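You operate a simulated robot arm through the tools that you are given. There is no shell and no other tool.

You are at the controls of a simulated robot arm. One attempt, no reset.

Task
Exercise the gate valve: one turn down and back up, then chain and lock it.
Fine: first screw the grease cup in half a turn; the valve ends fully open.

Only the result counts: the job must be done as asked and must still hold three seconds after the hand-in. Knocking over, shifting, dropping, spilling or breaking anything else fails it.

Robot
A 6-joint arm with a two-finger parallel gripper, fixed in place. Base frame: the origin is on the floor under the middle of its stand, x ahead of it, y to its left, z up. Readings come in mm, degrees, newtons and seconds.
With the tool pointing down near the work surface it reaches from about 160 to 740 mm from the base axis. Its first joint turns from -166.0 to 166.0 degrees. Payload 3.91 kg.
The tool frame sits at the grasp point between the pads (the TCP): z along the fingers, y along the line on which they close. The tips reach 30 mm beyond it. Largest opening 110 mm; finger width 20, thickness 10; the body of the gripper, 48 by 112 mm, starts 55 mm behind the TCP.
Orientation is told as [roll, pitch, yaw] about the base's x, y, z axes, in that order, counted from this pose: with the fingers straight down and closing along the base's y, the tool's x points along the base's -x, its y along +y and its z along -z.

Tools
- The arm moves only by the tool move_arm. Its argument "plan" is a list of rows, each a list of 6 numbers: the shift along the base's x, y, z in mm, then the turn, a rotation vector about the base's x, y, z in degrees. In form: [[tx, ty, tz, rx, ry, rz], ...]. A call has 1 to 20 rows; each row is the pose to reach, as a shift and turn from the pose commanded when the call began. "jaw" is the gripper command, from -1 (shut) to 1 (fully open), values between in proportion, set as the call begins (left out, the last holds). Each row takes 0.2 s and may step no farther than 50 mm and 8.6 degrees from the row before; otherwise, or with a gripper value out of range, the whole call is refused. A pose out of reach is approached as far as the arm can. The call stops where the force on the tool passes 90 N (or 10 N more than at its start, if that is more) or the arm is blocked; 0.2 s more then pass. The fingers move at their own pace (about 45 mm/s each) and stop on an object; they squeeze with about 38 N. The grip force told is the motor's: it shows also when the fingers shut on nothing. Time passes only in rows, and 0.2 s behind the last, so rows that repeat a pose let the fingers close. The reply holds the time, the measured pose of the TCP, the force on the tool along the base axes, the opening and the grip force, in the units named above and with some noise, with the torque about the TCP (base axes, N m) and any sound that the robot's microphone picked up.
- Cameras (640 x 400 px; columns grow to the right, rows downward): "scene" is fixed at [218.3, 501.1, 1495.5]; the picture's right is [-0.94, -0.33, 0.00], its down [-0.09, 0.25, -0.96] and it looks along [0.32, -0.91, -0.27] (base axes); focal length 214 px, centre (320, 200). "wrist" rides on the gripper at [71, 22, -107] in the tool frame; the picture's right is [-0.29, 0.96, 0.00], its down [-0.76, -0.23, -0.61] and it looks along [-0.58, -0.18, 0.79] (tool axes); focal length 243 px, centre (320, 200). There is no depth. A picture from a camera that has moved, and an enlarged one, comes with that camera's place and axes in the base frame and with its lens.
- grab_frame(camera): a new picture of that camera. It takes no simulated time.
- move_column(by): slides the trunk up (or, below 0, down) by that many mm; the arm rides with it, the base frame stays. It gives what a move gives, with no picture.
- close_up(camera, box): a new picture of the part [left, top, right, bottom] of that camera's present view, enlarged. It takes no simulated time.
- close_job(): hands the job in; it is judged then, once.

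Places have to be worked out from the pictures, the camera data and where the tool is seen. Open the gripper and draw the arm clear of the work before you hand the job in, unless the task says otherwise.

The tools are called after ">>>" as name(argument=value, ...) on one line, values as JSON. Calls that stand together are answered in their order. move_arm: Moves the arm, as the interface text tells. Its arguments: {"type":"object","properties":{"plan":{"type":"array","items":{"type":"array","items":{"type":"number"}}},"jaw":{"type":"number"}},"required":["plan"]} The other tools are called the same way: move_column (by) moves the trunk up or down; grab_frame (camera) takes a picture; close_up (camera, box) takes an enlarged picture of a part of a camera's view; close_job () hands the job in.

At the start:

```text
t: 0.0
eef_pos: [211.8, 319.9, 1275.2]
tcp_rot: [0.0, 0.0, 0.1]
wrist_force: [0.0, -0.5, -0.2]
ft_torque: [-0.01, 0.0, -0.01]
width: 109.9
grasp_force: 0.0
trunk travel left (down, up): [-500.0, 90.0]
```

scene: 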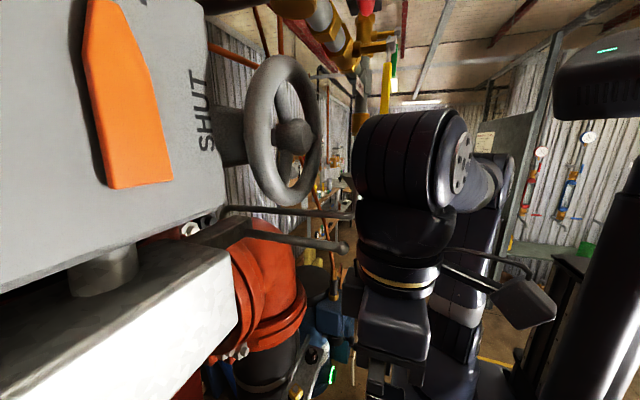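
wrist: 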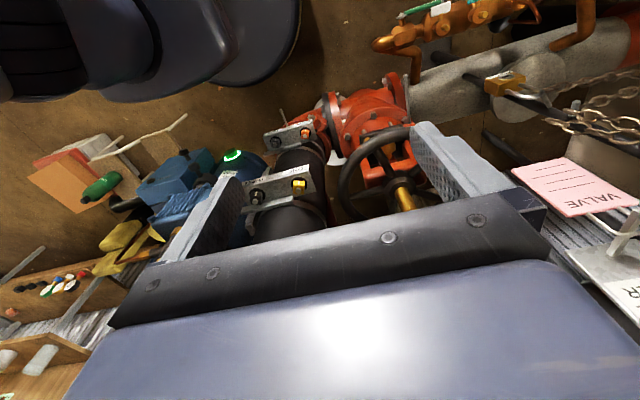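

I start by looking closer at both views to identify the gate valve, grease cup, chain and lock.

>>> close_up(camera="wrist", box=[240, 60, 460, 220])

>>> close_up(camera="wrist", box=[440, 0, 640, 125])

>>> close_up(camera="wrist", box=[480, 120, 640, 320])

>>> close_up(camera="scene", box=[0, 0, 360, 225])

>>> close_up(camera="scene", box=[180, 180, 400, 400])

```text
2.50 times, centred on (350, 140) of wrist
camera zoom: at [140.6, 341.8, 1381.7], right [0.29, 0.96, 0.0], down [0.76, -0.23, 0.61], along [0.58, -0.18, -0.79], focal length 606 px, centre (245, 350)
```

zoom: 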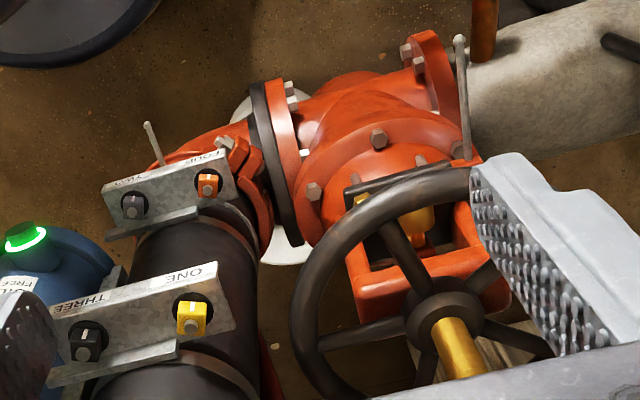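

```text
3.20 times, centred on (540, 62) of wrist
camera zoom: at [140.6, 341.8, 1381.7], right [0.29, 0.96, 0.0], down [0.76, -0.23, 0.61], along [0.58, -0.18, -0.79], focal length 776 px, centre (-384, 640)
```

zoom: 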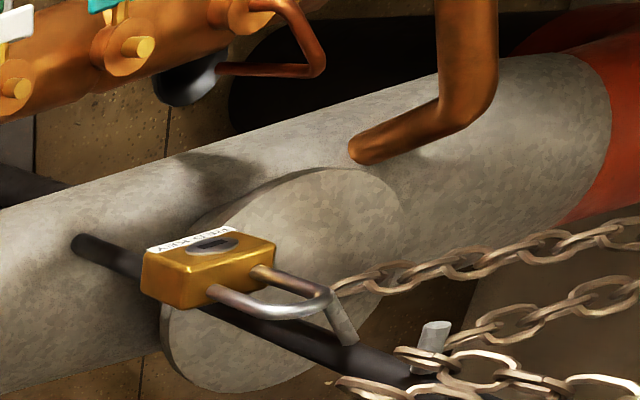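

```text
2.00 times, centred on (560, 220) of wrist
camera zoom: at [140.6, 341.8, 1381.7], right [0.29, 0.96, 0.0], down [0.76, -0.23, 0.61], along [0.58, -0.18, -0.79], focal length 485 px, centre (-160, 160)
```

zoom: 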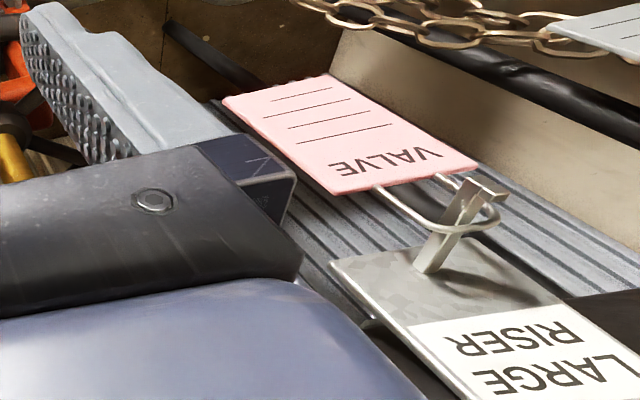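

```text
1.78 times, centred on (180, 112) of scene
camera zoom: at [218.3, 501.1, 1495.5], right [-0.94, -0.33, 0.0], down [-0.09, 0.25, -0.96], along [0.32, -0.91, -0.27], focal length 381 px, centre (569, 356)
```

zoom: 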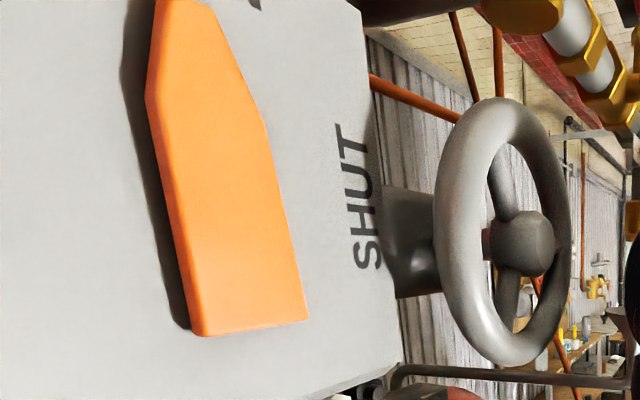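

```text
1.82 times, centred on (290, 290) of scene
camera zoom: at [218.3, 501.1, 1495.5], right [-0.94, -0.33, 0.0], down [-0.09, 0.25, -0.96], along [0.32, -0.91, -0.27], focal length 390 px, centre (374, 36)
```

zoom: 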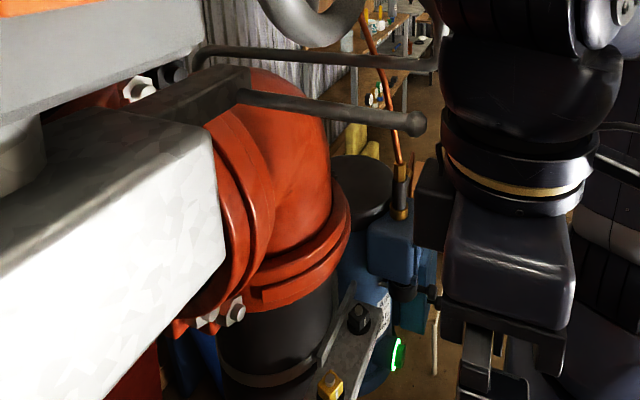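

The views are crowded: a red gate valve with a dark handwheel ahead-left below, numbered knobs on the black pipe, a padlock and chain to the left. I'll raise the arm a bit and turn it to survey safely.

>>> move_arm(plan=[[0, 0, 30, 0, 0, 0], [0, 0, 60, 0, 0, 0]])

>>> grab_frame(camera="wrist")

```text
t: 0.6
eef_pos: [214.0, 318.8, 1335.0]
tcp_rot: [0.1, -0.2, 0.0]
wrist_force: [0.3, -0.4, -0.5]
ft_torque: [0.02, 0.03, 0.02]
width: 110.1
grasp_force: 0.1
trunk travel left (down, up): [-500.0, 90.0]
```

```text
taken
camera wrist: at [143.1, 341.9, 1441.4], right [0.29, 0.96, 0.0], down [0.76, -0.23, 0.61], along [0.58, -0.18, -0.79], focal length 243 px, centre (320, 200)
```

wrist: 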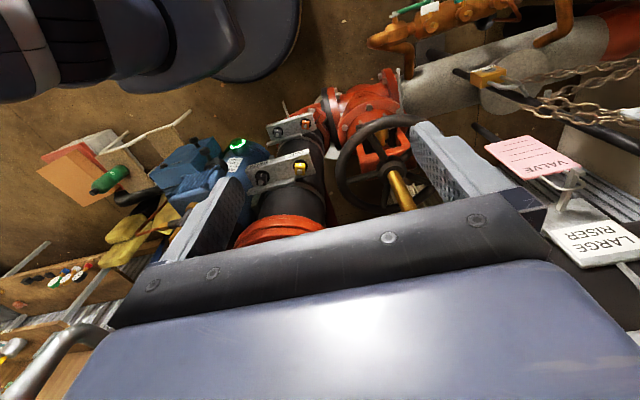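

I'll yaw the tool to the left to see the padlock, chain and tags region better.

>>> move_arm(plan=[[0, 0, 0, 0, 0, 8], [0, 0, 0, 0, 0, 16], [0, 0, 0, 0, 0, 24], [0, 0, 0, 0, 0, 32], [0, 0, 0, 0, 0, 40], [0, 0, 0, 0, 0, 48]])

>>> grab_frame(camera="wrist")

>>> grab_frame(camera="scene")

```text
t: 2.0
eef_pos: [212.5, 318.9, 1333.6]
tcp_rot: [0.0, -0.1, 48.0]
wrist_force: [0.8, -0.4, -0.6]
ft_torque: [-0.01, -0.03, 0.01]
width: 110.1
grasp_force: 0.0
trunk travel left (down, up): [-500.0, 90.0]
```

```text
taken
camera wrist: at [148.4, 281.4, 1441.3], right [-0.52, 0.86, 0.0], down [0.68, 0.41, 0.61], along [0.52, 0.32, -0.79], focal length 243 px, centre (320, 200)
```

wrist: 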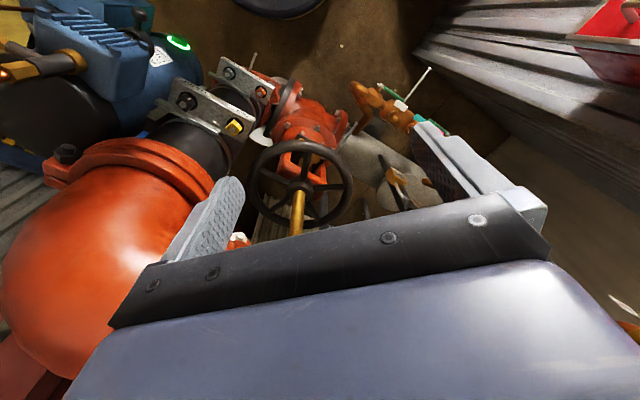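

```text
taken
```

scene: 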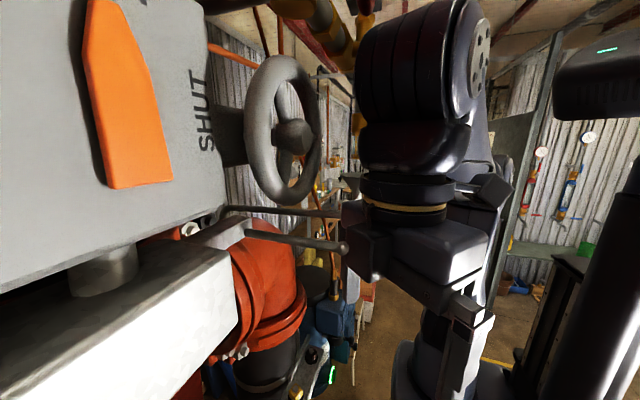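

Hub of the handwheel triangulates to about [511, 440, 866]. I look closer at the details in this view.

>>> close_up(camera="wrist", box=[160, 40, 360, 240])

>>> close_up(camera="wrist", box=[330, 60, 450, 220])

>>> close_up(camera="wrist", box=[0, 0, 260, 160])

>>> close_up(camera="wrist", box=[540, 0, 640, 100])

```text
2.00 times, centred on (260, 140) of wrist
camera zoom: at [148.4, 281.4, 1441.3], right [-0.52, 0.86, 0.0], down [0.68, 0.41, 0.61], along [0.52, 0.32, -0.79], focal length 485 px, centre (440, 320)
```

zoom: 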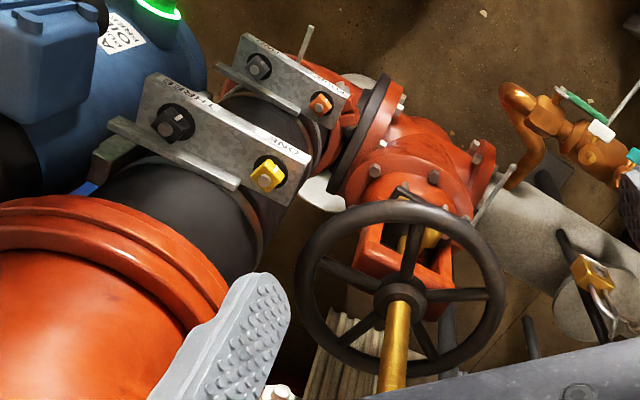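

```text
2.50 times, centred on (390, 140) of wrist
camera zoom: at [148.4, 281.4, 1441.3], right [-0.52, 0.86, 0.0], down [0.68, 0.41, 0.61], along [0.52, 0.32, -0.79], focal length 606 px, centre (145, 350)
```

zoom: 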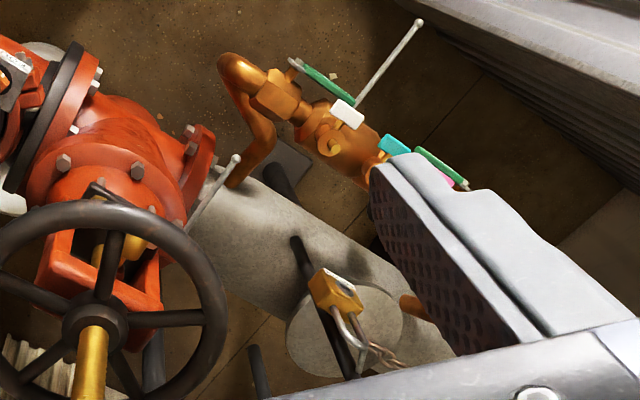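

```text
2.46 times, centred on (130, 80) of wrist
camera zoom: at [148.4, 281.4, 1441.3], right [-0.52, 0.86, 0.0], down [0.68, 0.41, 0.61], along [0.52, 0.32, -0.79], focal length 597 px, centre (788, 495)
```

zoom: 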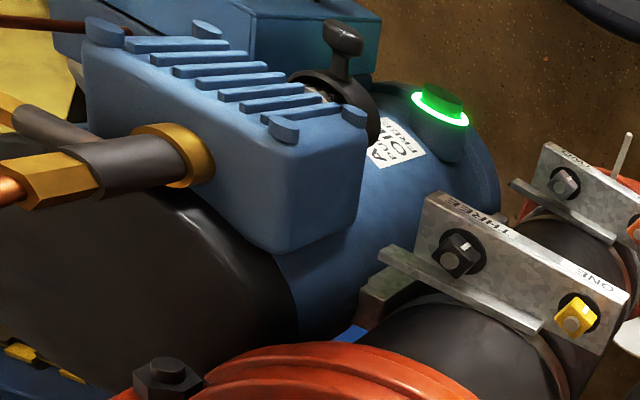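

```text
4.00 times, centred on (590, 50) of wrist
camera zoom: at [148.4, 281.4, 1441.3], right [-0.52, 0.86, 0.0], down [0.68, 0.41, 0.61], along [0.52, 0.32, -0.79], focal length 970 px, centre (-760, 800)
```

zoom: 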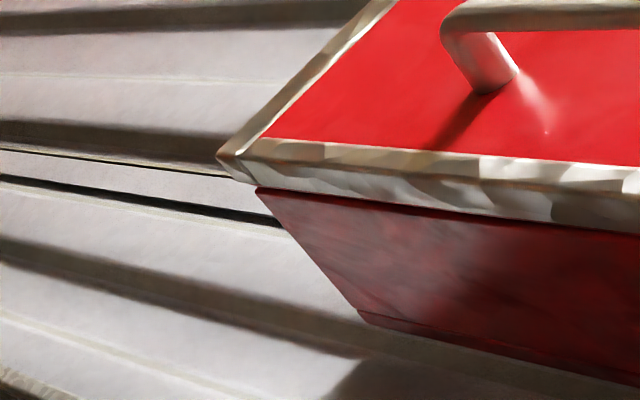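

I'll lower the trunk a little (space below the gripper is clear) to get a nearer view of the valve, then look.

>>> move_column(by=-100)

>>> grab_frame(camera="wrist")

>>> grab_frame(camera="scene")

```text
t: 3.3
eef_pos: [212.6, 318.2, 1234.9]
tcp_rot: [0.0, 0.0, 48.0]
wrist_force: [-0.7, 0.5, -0.3]
ft_torque: [-0.01, 0.0, 0.0]
width: 110.0
grasp_force: 0.0
trunk travel left (down, up): [-400.0, 190.0]
```

```text
taken
camera wrist: at [148.3, 281.5, 1341.3], right [-0.52, 0.86, 0.0], down [0.68, 0.41, 0.61], along [0.52, 0.32, -0.79], focal length 243 px, centre (320, 200)
```

wrist: 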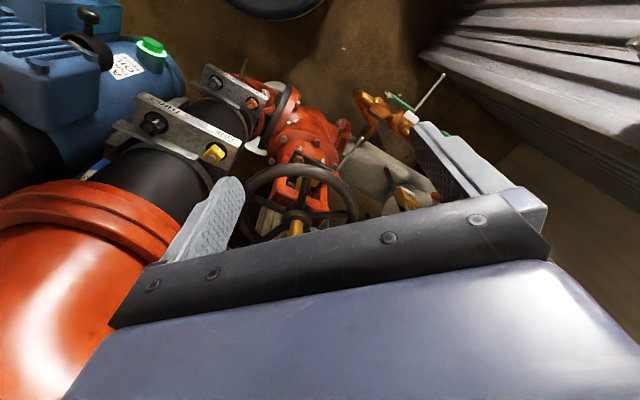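

```text
taken
```

scene: 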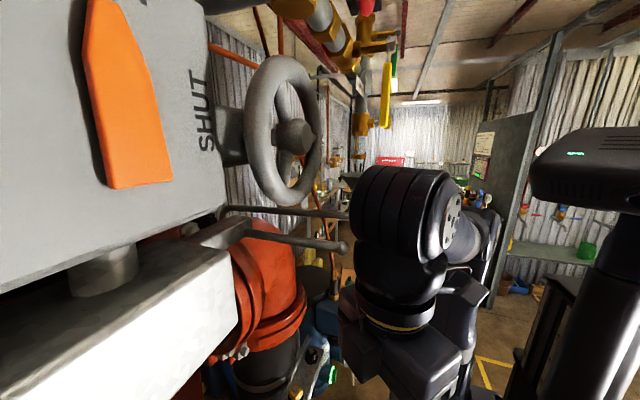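

I zoom on the valve for a better triangulation from this lower position.

>>> close_up(camera="wrist", box=[230, 80, 390, 250])

>>> close_up(camera="wrist", box=[110, 50, 270, 150])

```text
2.35 times, centred on (310, 165) of wrist
camera zoom: at [148.3, 281.5, 1341.3], right [-0.52, 0.86, 0.0], down [0.68, 0.41, 0.61], along [0.52, 0.32, -0.79], focal length 571 px, centre (344, 282)
```

zoom: 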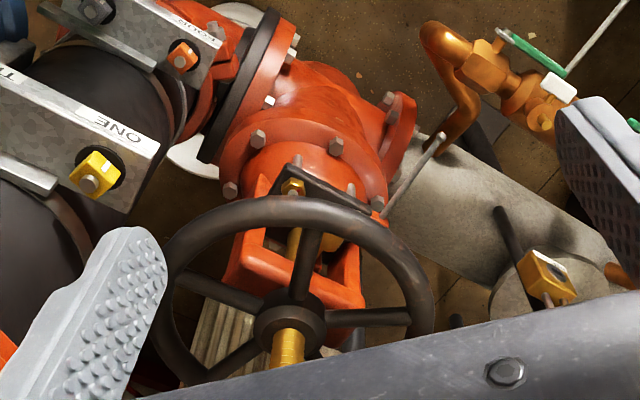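

```text
4.00 times, centred on (190, 100) of wrist
camera zoom: at [148.3, 281.5, 1341.3], right [-0.52, 0.86, 0.0], down [0.68, 0.41, 0.61], along [0.52, 0.32, -0.79], focal length 970 px, centre (840, 600)
```

zoom: 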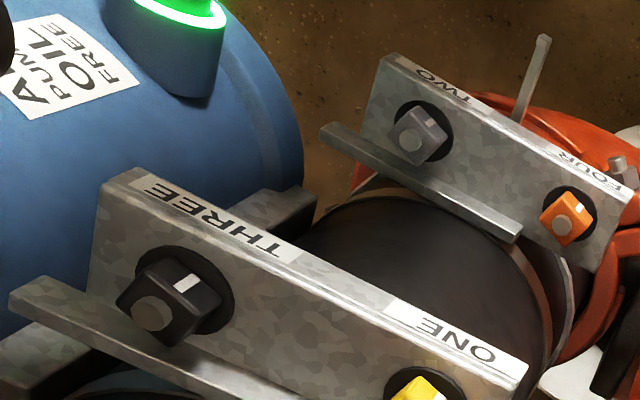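

Hub is near [460, 415, 960] and the padlock near [345, 650, 870]. I'll lower the trunk 100 mm more (clear air below the gripper) and then move left to view the chain and padlock.

>>> move_column(by=-80)

>>> move_arm(plan=[[-10, 30, 0, 0, 0, 0], [-20, 60, 0, 0, 0, 0], [-30, 90, 0, 0, 0, 0], [-40, 120, 0, 0, 0, 0]])

>>> grab_frame(camera="wrist")

```text
t: 4.5
eef_pos: [212.5, 319.8, 1155.3]
tcp_rot: [-0.1, -0.1, 48.0]
wrist_force: [-0.9, -0.1, -0.6]
ft_torque: [-0.05, -0.01, 0.0]
width: 109.9
grasp_force: 0.0
trunk travel left (down, up): [-320.0, 270.0]
```

```text
t: 5.5
eef_pos: [171.8, 433.6, 1133.6]
tcp_rot: [0.0, -0.3, 47.9]
wrist_force: [0.1, 0.4, 0.5]
ft_torque: [0.0, -0.02, 0.02]
width: 110.4
grasp_force: 0.1
out of reach, approached as far as the arm can: row 2, 3, 4
trunk travel left (down, up): [-320.0, 270.0]
```

```text
taken
camera wrist: at [107.2, 394.7, 1240.2], right [-0.52, 0.86, 0.0], down [0.68, 0.41, 0.61], along [0.52, 0.32, -0.79], focal length 243 px, centre (320, 200)
```

wrist: 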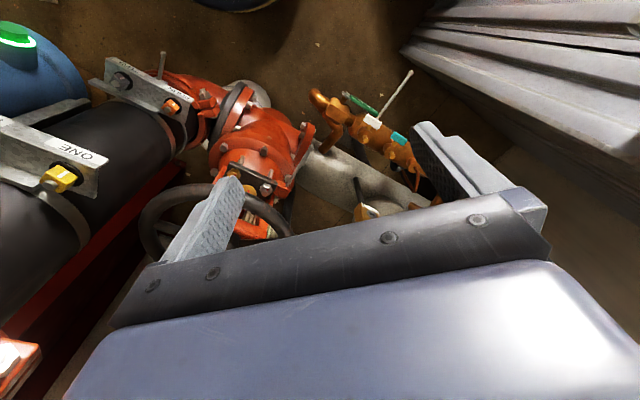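

The arm was at its reach limit at this height, so I'll drop it 60 mm, close the fingers to clear the view, and turn the camera back toward yaw 0.

>>> move_arm(plan=[[0, 0, -30, 0, 0, -8], [0, 0, -60, 0, 0, -16], [0, 0, -60, 0, 0, -24], [0, 0, -60, 0, 0, -32], [0, 0, -60, 0, 0, -40], [0, 0, -60, 0, 0, -48]], jaw=-1)

>>> grab_frame(camera="wrist")

```text
t: 6.9
eef_pos: [170.2, 432.6, 1072.4]
tcp_rot: [0.0, 0.0, -0.2]
wrist_force: [0.0, 0.0, -0.5]
ft_torque: [-0.01, 0.01, 0.0]
width: 0.2
grasp_force: 14.2
trunk travel left (down, up): [-320.0, 270.0]
```

```text
taken
camera wrist: at [98.5, 454.2, 1179.8], right [0.29, 0.96, 0.0], down [0.76, -0.23, 0.61], along [0.58, -0.18, -0.79], focal length 243 px, centre (320, 200)
```

wrist: 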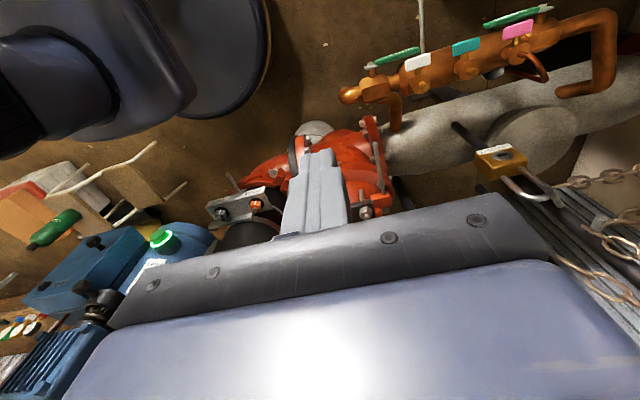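

The padlock and chain are now at the right edge of the view; I zoom in on them.

>>> close_up(camera="wrist", box=[440, 100, 640, 350])

>>> close_up(camera="wrist", box=[330, 0, 640, 190])

>>> close_up(camera="wrist", box=[0, 120, 240, 400])

>>> close_up(camera="wrist", box=[200, 100, 440, 250])

```text
1.60 times, centred on (540, 225) of wrist
camera zoom: at [98.5, 454.2, 1179.8], right [0.29, 0.96, 0.0], down [0.76, -0.23, 0.61], along [0.58, -0.18, -0.79], focal length 388 px, centre (-32, 160)
```

zoom: 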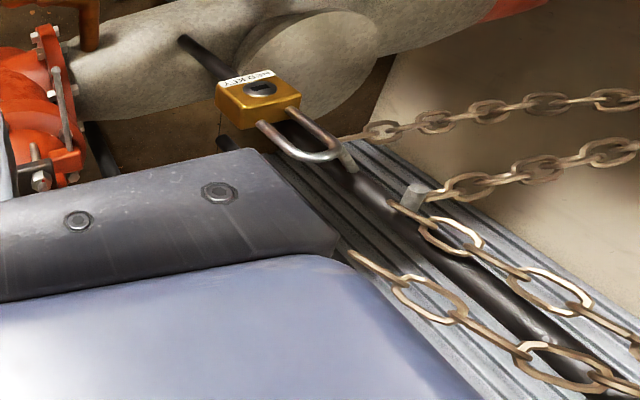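

```text
2.06 times, centred on (485, 95) of wrist
camera zoom: at [98.5, 454.2, 1179.8], right [0.29, 0.96, 0.0], down [0.76, -0.23, 0.61], along [0.58, -0.18, -0.79], focal length 501 px, centre (-21, 417)
```

zoom: 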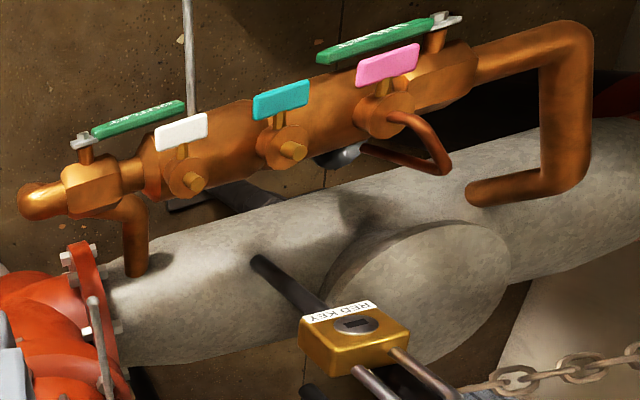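

```text
1.43 times, centred on (120, 260) of wrist
camera zoom: at [98.5, 454.2, 1179.8], right [0.29, 0.96, 0.0], down [0.76, -0.23, 0.61], along [0.58, -0.18, -0.79], focal length 347 px, centre (606, 114)
```

zoom: 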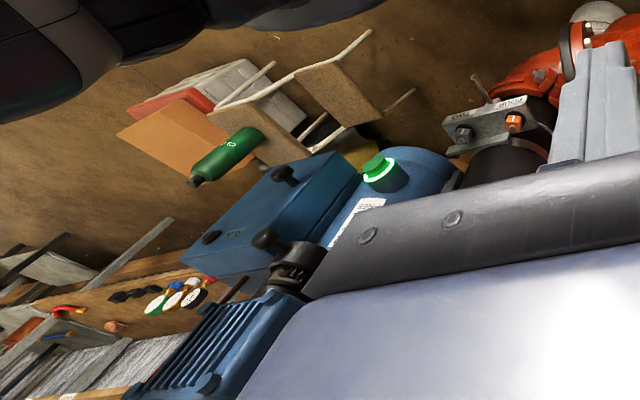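

```text
2.67 times, centred on (320, 175) of wrist
camera zoom: at [98.5, 454.2, 1179.8], right [0.29, 0.96, 0.0], down [0.76, -0.23, 0.61], along [0.58, -0.18, -0.79], focal length 647 px, centre (320, 267)
```

zoom: 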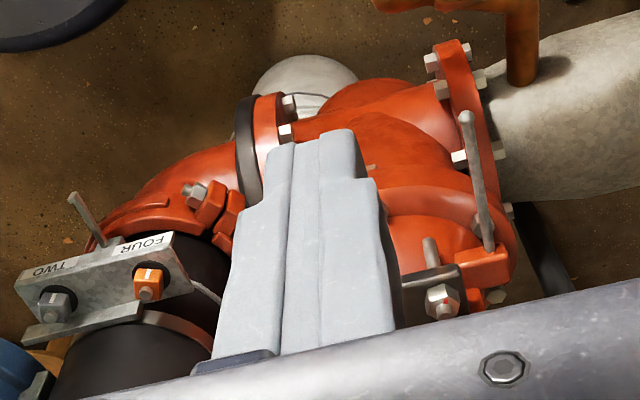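

The padlock (labelled RED KEY) hangs by a dark rod and the chain loops over a peg farther left. I'll raise the trunk while dropping the arm so that it can reach farther out, then move over toward the chain.

>>> move_arm(plan=[[0, 0, -40, 0, 0, 0], [0, 0, -80, 0, 0, 0], [0, 0, -100, 0, 0, 0]])

>>> move_column(by=100)

>>> grab_frame(camera="scene")

```text
t: 7.7
eef_pos: [169.7, 432.1, 973.1]
tcp_rot: [0.1, -0.2, 0.1]
wrist_force: [0.9, -0.3, 0.6]
ft_torque: [-0.01, 0.04, 0.04]
width: 0.0
grasp_force: 37.7
trunk travel left (down, up): [-320.0, 270.0]
```

```text
t: 9.0
eef_pos: [168.9, 433.0, 1073.3]
tcp_rot: [0.1, 0.0, 0.0]
wrist_force: [0.2, -0.2, -0.3]
ft_torque: [-0.03, -0.02, -0.01]
width: 0.1
grasp_force: 38.3
trunk travel left (down, up): [-420.0, 170.0]
```

```text
taken
```

scene: 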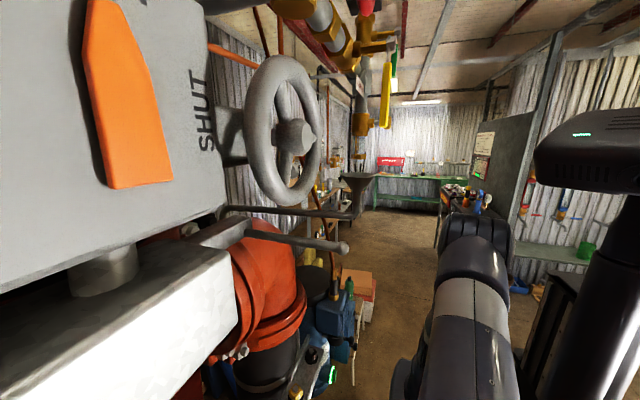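

The pink tag and LARGE RISER plate triangulate to about z 1200–1270 near (330–390, 530–555), so I must stay clear of them. I'll instead roll the tool toward +y in place to look left at the chain.

>>> move_arm(plan=[[0, 5, 0, 8, 0, 0], [0, 10, 0, 16, 0, 0], [0, 15, 0, 24, 0, 0], [0, 20, 0, 32, 0, 0]])

>>> grab_frame(camera="wrist")

```text
t: 10.0
eef_pos: [169.0, 452.8, 1072.6]
tcp_rot: [32.1, 0.0, -0.1]
wrist_force: [-0.4, -0.5, -0.4]
ft_torque: [-0.01, 0.01, 0.04]
width: 0.1
grasp_force: 38.2
trunk travel left (down, up): [-420.0, 170.0]
```

```text
taken
camera wrist: at [97.7, 414.7, 1174.5], right [0.29, 0.81, 0.51], down [0.76, -0.52, 0.39], along [0.58, 0.27, -0.76], focal length 243 px, centre (320, 200)
```

wrist: 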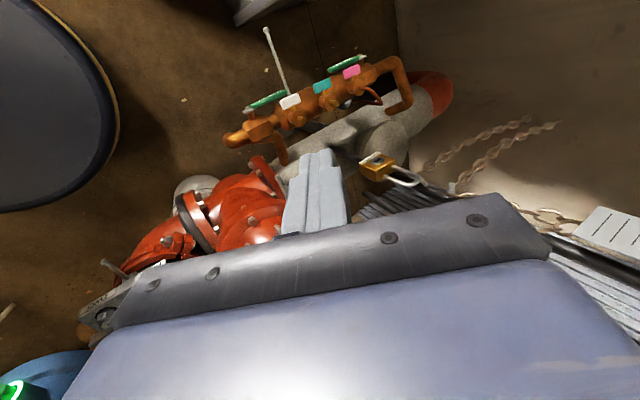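

>>> close_up(camera="wrist", box=[340, 90, 640, 290])

>>> close_up(camera="wrist", box=[350, 130, 470, 210])

```text
2.00 times, centred on (490, 190) of wrist
camera zoom: at [97.7, 414.7, 1174.5], right [0.29, 0.81, 0.51], down [0.76, -0.52, 0.39], along [0.58, 0.27, -0.76], focal length 485 px, centre (-20, 220)
```

zoom: 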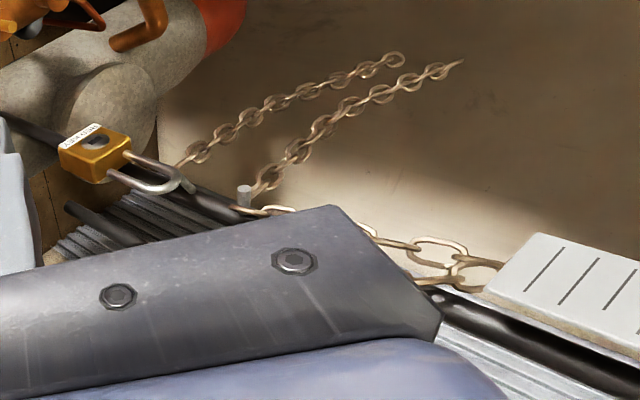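

```text
5.00 times, centred on (410, 170) of wrist
camera zoom: at [97.7, 414.7, 1174.5], right [0.29, 0.81, 0.51], down [0.76, -0.52, 0.39], along [0.58, 0.27, -0.76], focal length 1213 px, centre (-130, 350)
```

zoom: 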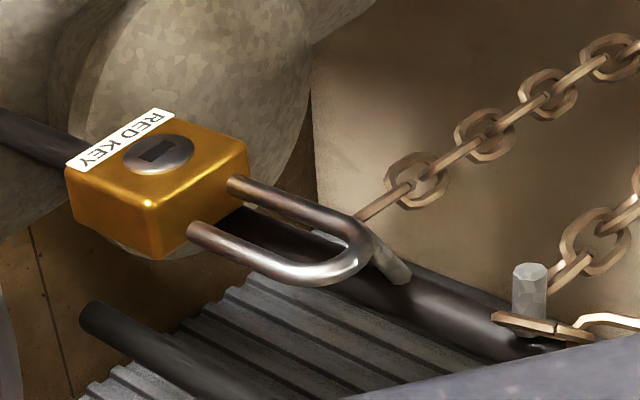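

The chain and padlock are visible, but I want a flatter look at them. I'll turn the tool about its own axis so the camera looks out to the left.

>>> move_arm(plan=[[0, 0, 0, 0, -4.2, 6.8], [0, 0, 0, 0, -8.5, 13.6], [0, 0, 0, 0, -12.7, 20.4], [0, 0, 0, 0, -17.0, 27.1], [0, 0, 0, 0, -21.2, 33.9], [0, 0, 0, 0, -25.4, 40.7], [0, 0, 0, 0, -29.7, 47.5], [0, 0, 0, 0, -33.9, 54.3], [0, 0, 0, 0, -37.1, 59.4]])

>>> grab_frame(camera="wrist")

```text
t: 12.0
eef_pos: [170.9, 452.2, 1072.4]
tcp_rot: [12.1, -30.0, 67.0]
wrist_force: [-0.2, 0.8, 0.0]
ft_torque: [0.02, 0.03, -0.03]
width: 0.0
grasp_force: 37.8
trunk travel left (down, up): [-420.0, 170.0]
```

```text
taken
camera wrist: at [124.9, 345.2, 1131.5], right [-0.8, 0.51, 0.32], down [0.47, 0.22, 0.85], along [0.36, 0.83, -0.41], focal length 243 px, centre (320, 200)
```

wrist: 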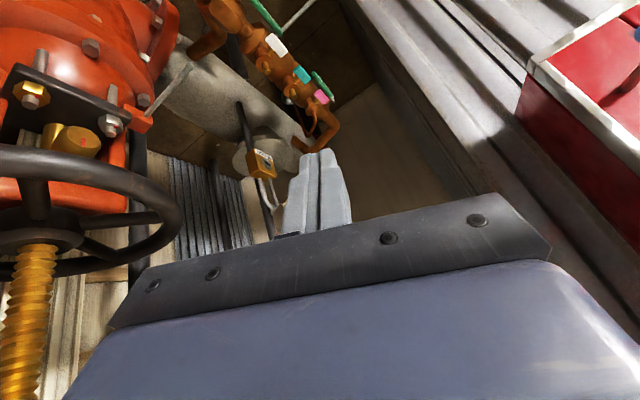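

The valve's bonnet shows clearly at left with brass fittings. I zoom there and at the padlock.

>>> close_up(camera="wrist", box=[0, 20, 200, 220])

>>> close_up(camera="wrist", box=[140, 60, 300, 260])

```text
2.00 times, centred on (100, 120) of wrist
camera zoom: at [124.9, 345.2, 1131.5], right [-0.8, 0.51, 0.32], down [0.47, 0.22, 0.85], along [0.36, 0.83, -0.41], focal length 485 px, centre (760, 360)
```

zoom: 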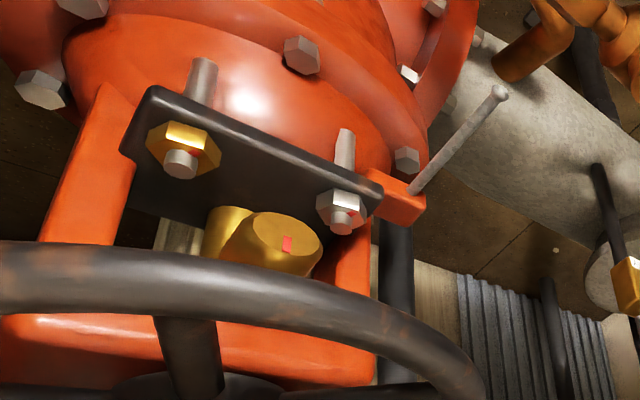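

```text
2.00 times, centred on (220, 160) of wrist
camera zoom: at [124.9, 345.2, 1131.5], right [-0.8, 0.51, 0.32], down [0.47, 0.22, 0.85], along [0.36, 0.83, -0.41], focal length 485 px, centre (520, 280)
```

zoom: 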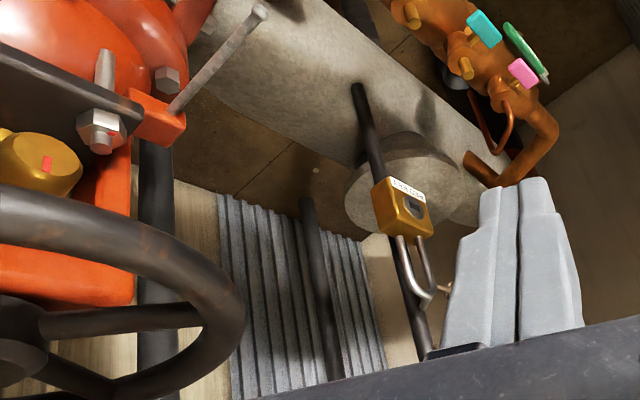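

The brass cup with a red mark sits between the yoke arms under the wheel; the wheel hub triangulates consistently to [436, 406, 988] with radius ~118, stem vertical. The padlock hangs on a vertical post at about [352, 664, 846]. I turn the camera 25° further to unblock the chain.

>>> move_arm(plan=[[0, 0, 0, 0, -4.4, 7.07], [0, 0, 0, 0, -8.8, 14.1], [0, 0, 0, 0, -13.2, 21.2], [0, 0, 0, 0, -17, 27.2]])

>>> grab_frame(camera="wrist")

```text
t: 13.0
eef_pos: [169.8, 451.0, 1073.0]
tcp_rot: [-7.5, -31.3, 104.2]
wrist_force: [0.7, 0.4, 0.2]
ft_torque: [-0.04, 0.05, 0.01]
width: 0.0
grasp_force: 37.9
trunk travel left (down, up): [-420.0, 170.0]
```

```text
taken
camera wrist: at [163.0, 332.2, 1123.5], right [-1.0, 0.07, 0.04], down [0.07, 0.35, 0.94], along [0.05, 0.94, -0.35], focal length 243 px, centre (320, 200)
```

wrist: 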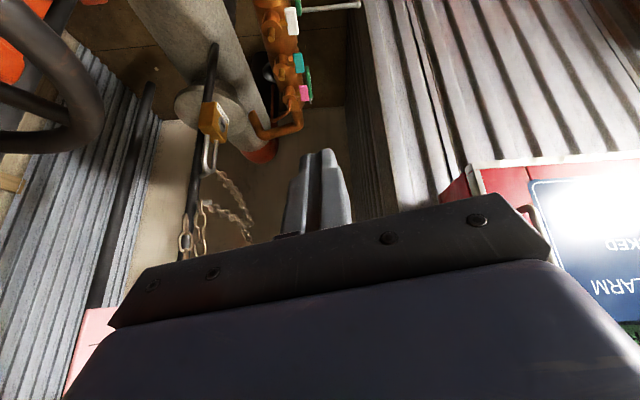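

>>> close_up(camera="wrist", box=[150, 60, 290, 270])

>>> close_up(camera="wrist", box=[430, 130, 640, 340])

>>> close_up(camera="wrist", box=[0, 0, 150, 150])

```text
1.90 times, centred on (220, 165) of wrist
camera zoom: at [163.0, 332.2, 1123.5], right [-1.0, 0.07, 0.04], down [0.07, 0.35, 0.94], along [0.05, 0.94, -0.35], focal length 462 px, centre (510, 267)
```

zoom: 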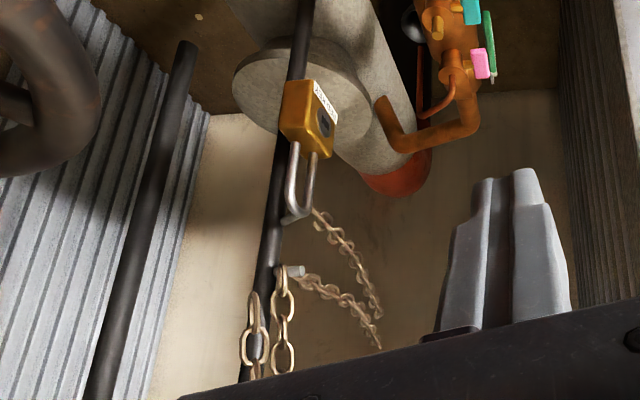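

```text
1.90 times, centred on (535, 235) of wrist
camera zoom: at [163.0, 332.2, 1123.5], right [-1.0, 0.07, 0.04], down [0.07, 0.35, 0.94], along [0.05, 0.94, -0.35], focal length 462 px, centre (-90, 133)
```

zoom: 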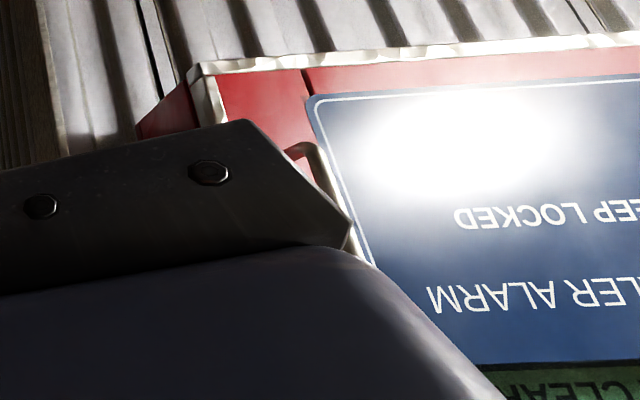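

```text
2.67 times, centred on (75, 75) of wrist
camera zoom: at [163.0, 332.2, 1123.5], right [-1.0, 0.07, 0.04], down [0.07, 0.35, 0.94], along [0.05, 0.94, -0.35], focal length 647 px, centre (973, 533)
```

zoom: 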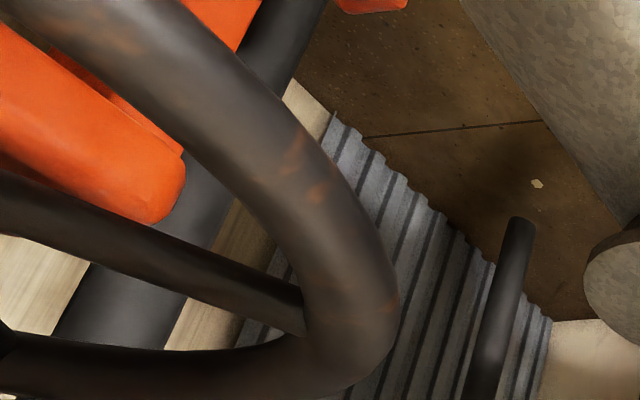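

The post has two pegs (~z 950 and ~1000); the padlock hangs on the lower, the chain loops around above. I tilt the camera up by about 16° to see the chain's upper part.

>>> move_arm(plan=[[0, 0, 0, 8, 0, 0], [0, 0, 0, 16, 0, 0], [0, 0, 0, 20, 0, 0]])

>>> grab_frame(camera="wrist")

>>> grab_frame(camera="scene")

```text
t: 13.8
eef_pos: [168.6, 450.9, 1073.0]
tcp_rot: [-15.1, -50.7, 109.3]
wrist_force: [0.0, -0.2, 0.6]
ft_torque: [-0.02, 0.0, 0.01]
width: 0.0
grasp_force: 37.5
trunk travel left (down, up): [-420.0, 170.0]
```

```text
taken
camera wrist: at [162.9, 322.2, 1079.8], right [-1.0, 0.05, 0.07], down [0.07, 0.0, 1.0], along [0.05, 1.0, -0.01], focal length 243 px, centre (320, 200)
```

wrist: 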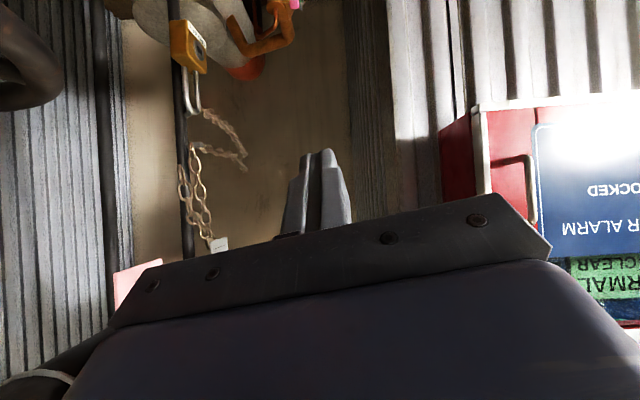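

```text
taken
```

scene: 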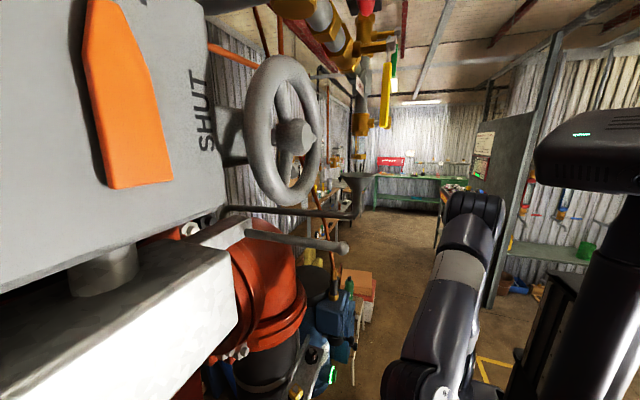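

>>> close_up(camera="wrist", box=[120, 0, 300, 270])

>>> close_up(camera="wrist", box=[150, 80, 270, 260])

>>> close_up(camera="wrist", box=[460, 100, 640, 330])

```text
1.48 times, centred on (210, 135) of wrist
camera zoom: at [162.9, 322.2, 1079.8], right [-1.0, 0.05, 0.07], down [0.07, 0.0, 1.0], along [0.05, 1.0, -0.01], focal length 359 px, centre (483, 296)
```

zoom: 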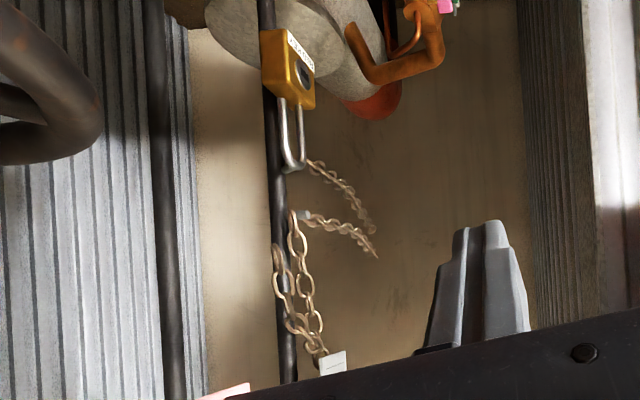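

```text
2.22 times, centred on (210, 170) of wrist
camera zoom: at [162.9, 322.2, 1079.8], right [-1.0, 0.05, 0.07], down [0.07, 0.0, 1.0], along [0.05, 1.0, -0.01], focal length 539 px, centre (564, 267)
```

zoom: 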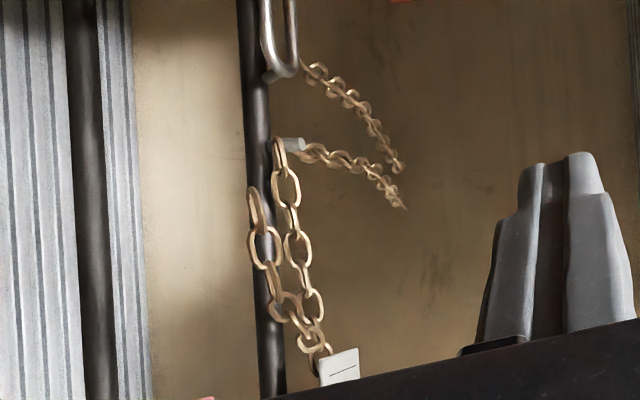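

```text
1.74 times, centred on (550, 215) of wrist
camera zoom: at [162.9, 322.2, 1079.8], right [-1.0, 0.05, 0.07], down [0.07, 0.0, 1.0], along [0.05, 1.0, -0.01], focal length 422 px, centre (-80, 174)
```

zoom: 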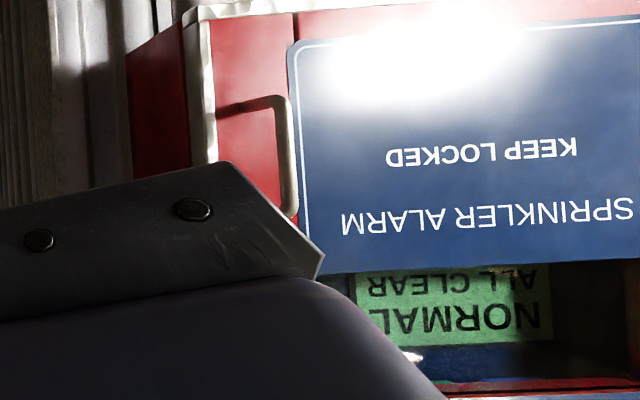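

The chain drapes around the post pegs with a white tag, and two strands run back toward the wall. I'll move the tool closer (staying at x<260, away from the pink tag at x≈332) for a detailed look.

>>> move_arm(plan=[[10, 35, 0, 0, 0, 0], [20, 70, 0, 0, 0, 0], [30, 105, 0, 0, 0, 0], [40, 140, 0, 0, 0, 0]])

>>> grab_frame(camera="wrist")

```text
t: 14.8
eef_pos: [210.1, 592.0, 1071.9]
tcp_rot: [-15.0, -50.5, 109.2]
wrist_force: [0.5, 0.1, 0.7]
ft_torque: [-0.02, -0.01, 0.0]
width: 0.1
grasp_force: 37.9
trunk travel left (down, up): [-420.0, 170.0]
```

```text
taken
camera wrist: at [203.2, 462.4, 1079.6], right [-1.0, 0.05, 0.07], down [0.07, 0.01, 1.0], along [0.05, 1.0, -0.01], focal length 243 px, centre (320, 200)
```

wrist: 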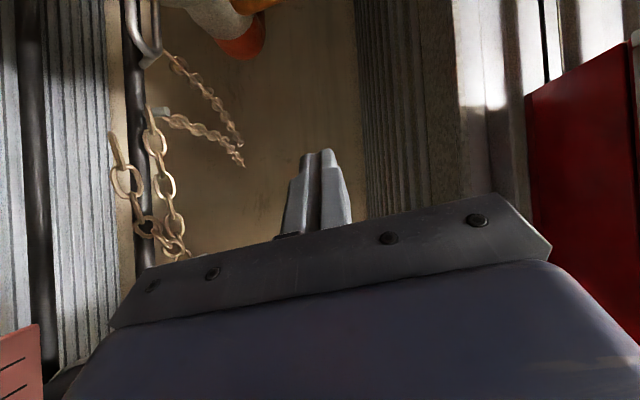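

>>> close_up(camera="wrist", box=[90, 0, 270, 270])

>>> close_up(camera="wrist", box=[90, 90, 210, 270])

```text
1.48 times, centred on (180, 135) of wrist
camera zoom: at [203.2, 462.4, 1079.6], right [-1.0, 0.05, 0.07], down [0.07, 0.01, 1.0], along [0.05, 1.0, -0.01], focal length 359 px, centre (527, 296)
```

zoom: 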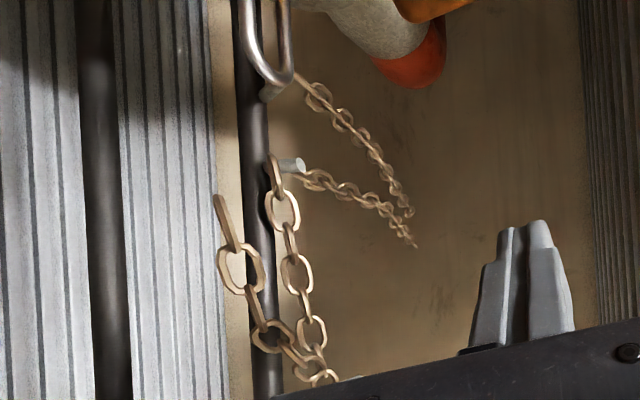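

```text
2.22 times, centred on (150, 180) of wrist
camera zoom: at [203.2, 462.4, 1079.6], right [-1.0, 0.05, 0.07], down [0.07, 0.01, 1.0], along [0.05, 1.0, -0.01], focal length 539 px, centre (698, 244)
```

zoom: 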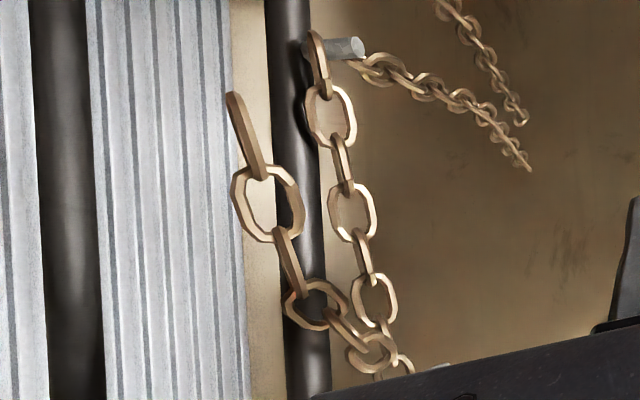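

I'll swing to a more sideways viewpoint and slightly higher to understand how the chain hangs.

>>> move_arm(plan=[[-3, 15, 10, 0, 0, -8], [-6, 30, 20, 0, 0, -16], [-9, 45, 30, 0, 0, -24], [-12, 60, 40, 0, 0, -32]])

>>> grab_frame(camera="wrist")

```text
t: 15.8
eef_pos: [199.5, 652.1, 1112.4]
tcp_rot: [-15.1, -50.6, 77.3]
wrist_force: [0.5, 0.0, -0.3]
ft_torque: [0.01, 0.0, -0.01]
width: 0.0
grasp_force: 37.8
trunk travel left (down, up): [-420.0, 170.0]
```

```text
taken
camera wrist: at [123.9, 544.8, 1119.3], right [-0.82, 0.57, 0.07], down [0.06, -0.03, 1.0], along [0.57, 0.82, -0.01], focal length 243 px, centre (320, 200)
```

wrist: 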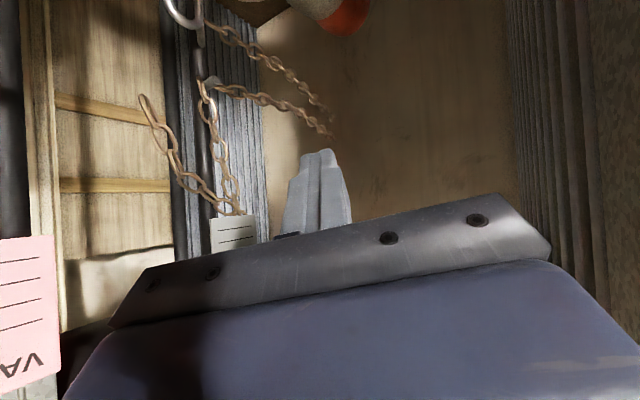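

>>> close_up(camera="wrist", box=[120, 0, 350, 260])

>>> close_up(camera="wrist", box=[130, 60, 280, 260])

>>> close_up(camera="wrist", box=[0, 220, 100, 400])

```text
1.54 times, centred on (235, 130) of wrist
camera zoom: at [123.9, 544.8, 1119.3], right [-0.82, 0.57, 0.07], down [0.06, -0.03, 1.0], along [0.57, 0.82, -0.01], focal length 373 px, centre (451, 308)
```

zoom: 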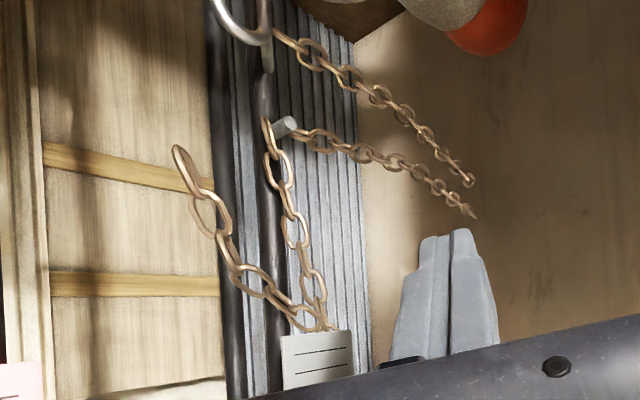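

```text
2.00 times, centred on (205, 160) of wrist
camera zoom: at [123.9, 544.8, 1119.3], right [-0.82, 0.57, 0.07], down [0.06, -0.03, 1.0], along [0.57, 0.82, -0.01], focal length 485 px, centre (550, 280)
```

zoom: 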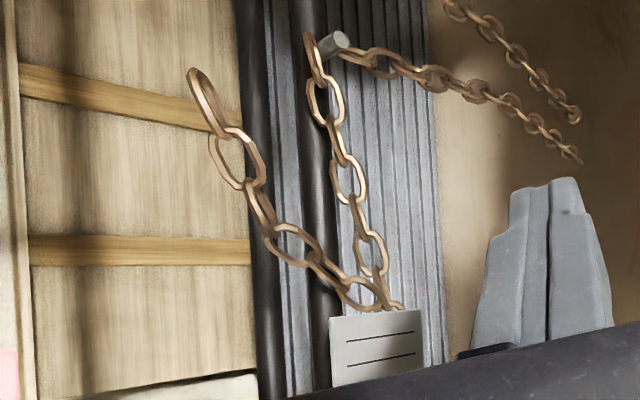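

```text
2.22 times, centred on (50, 310) of wrist
camera zoom: at [123.9, 544.8, 1119.3], right [-0.82, 0.57, 0.07], down [0.06, -0.03, 1.0], along [0.57, 0.82, -0.01], focal length 539 px, centre (920, -44)
```

zoom: 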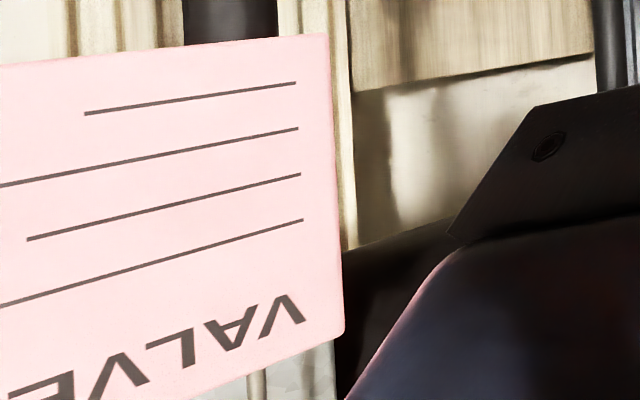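

I zoom into the far ends of the strands, the top tag and the shackle region.

>>> close_up(camera="wrist", box=[290, 70, 360, 150])

>>> close_up(camera="wrist", box=[160, 0, 260, 100])

>>> close_up(camera="wrist", box=[190, 180, 270, 260])

```text
5.00 times, centred on (325, 110) of wrist
camera zoom: at [123.9, 544.8, 1119.3], right [-0.82, 0.57, 0.07], down [0.06, -0.03, 1.0], along [0.57, 0.82, -0.01], focal length 1213 px, centre (295, 650)
```

zoom: 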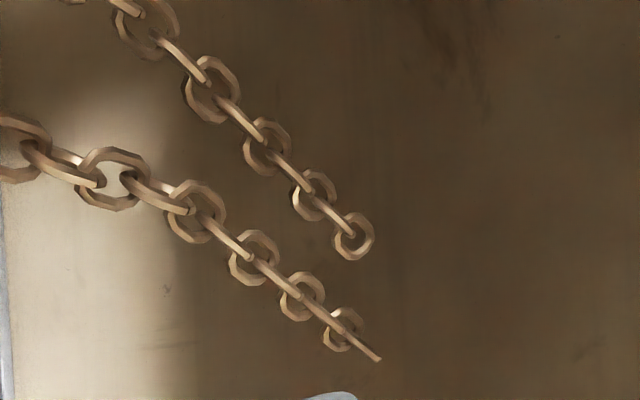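

```text
4.00 times, centred on (210, 50) of wrist
camera zoom: at [123.9, 544.8, 1119.3], right [-0.82, 0.57, 0.07], down [0.06, -0.03, 1.0], along [0.57, 0.82, -0.01], focal length 970 px, centre (760, 800)
```

zoom: 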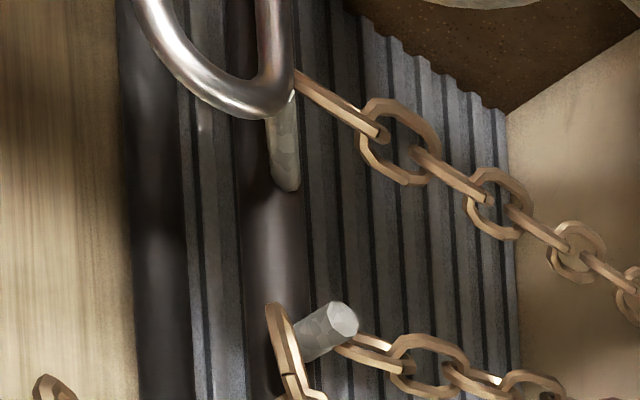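

```text
5.00 times, centred on (230, 220) of wrist
camera zoom: at [123.9, 544.8, 1119.3], right [-0.82, 0.57, 0.07], down [0.06, -0.03, 1.0], along [0.57, 0.82, -0.01], focal length 1213 px, centre (770, 100)
```

zoom: 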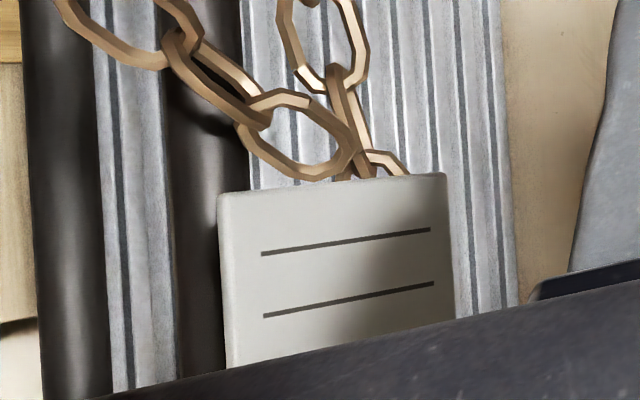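

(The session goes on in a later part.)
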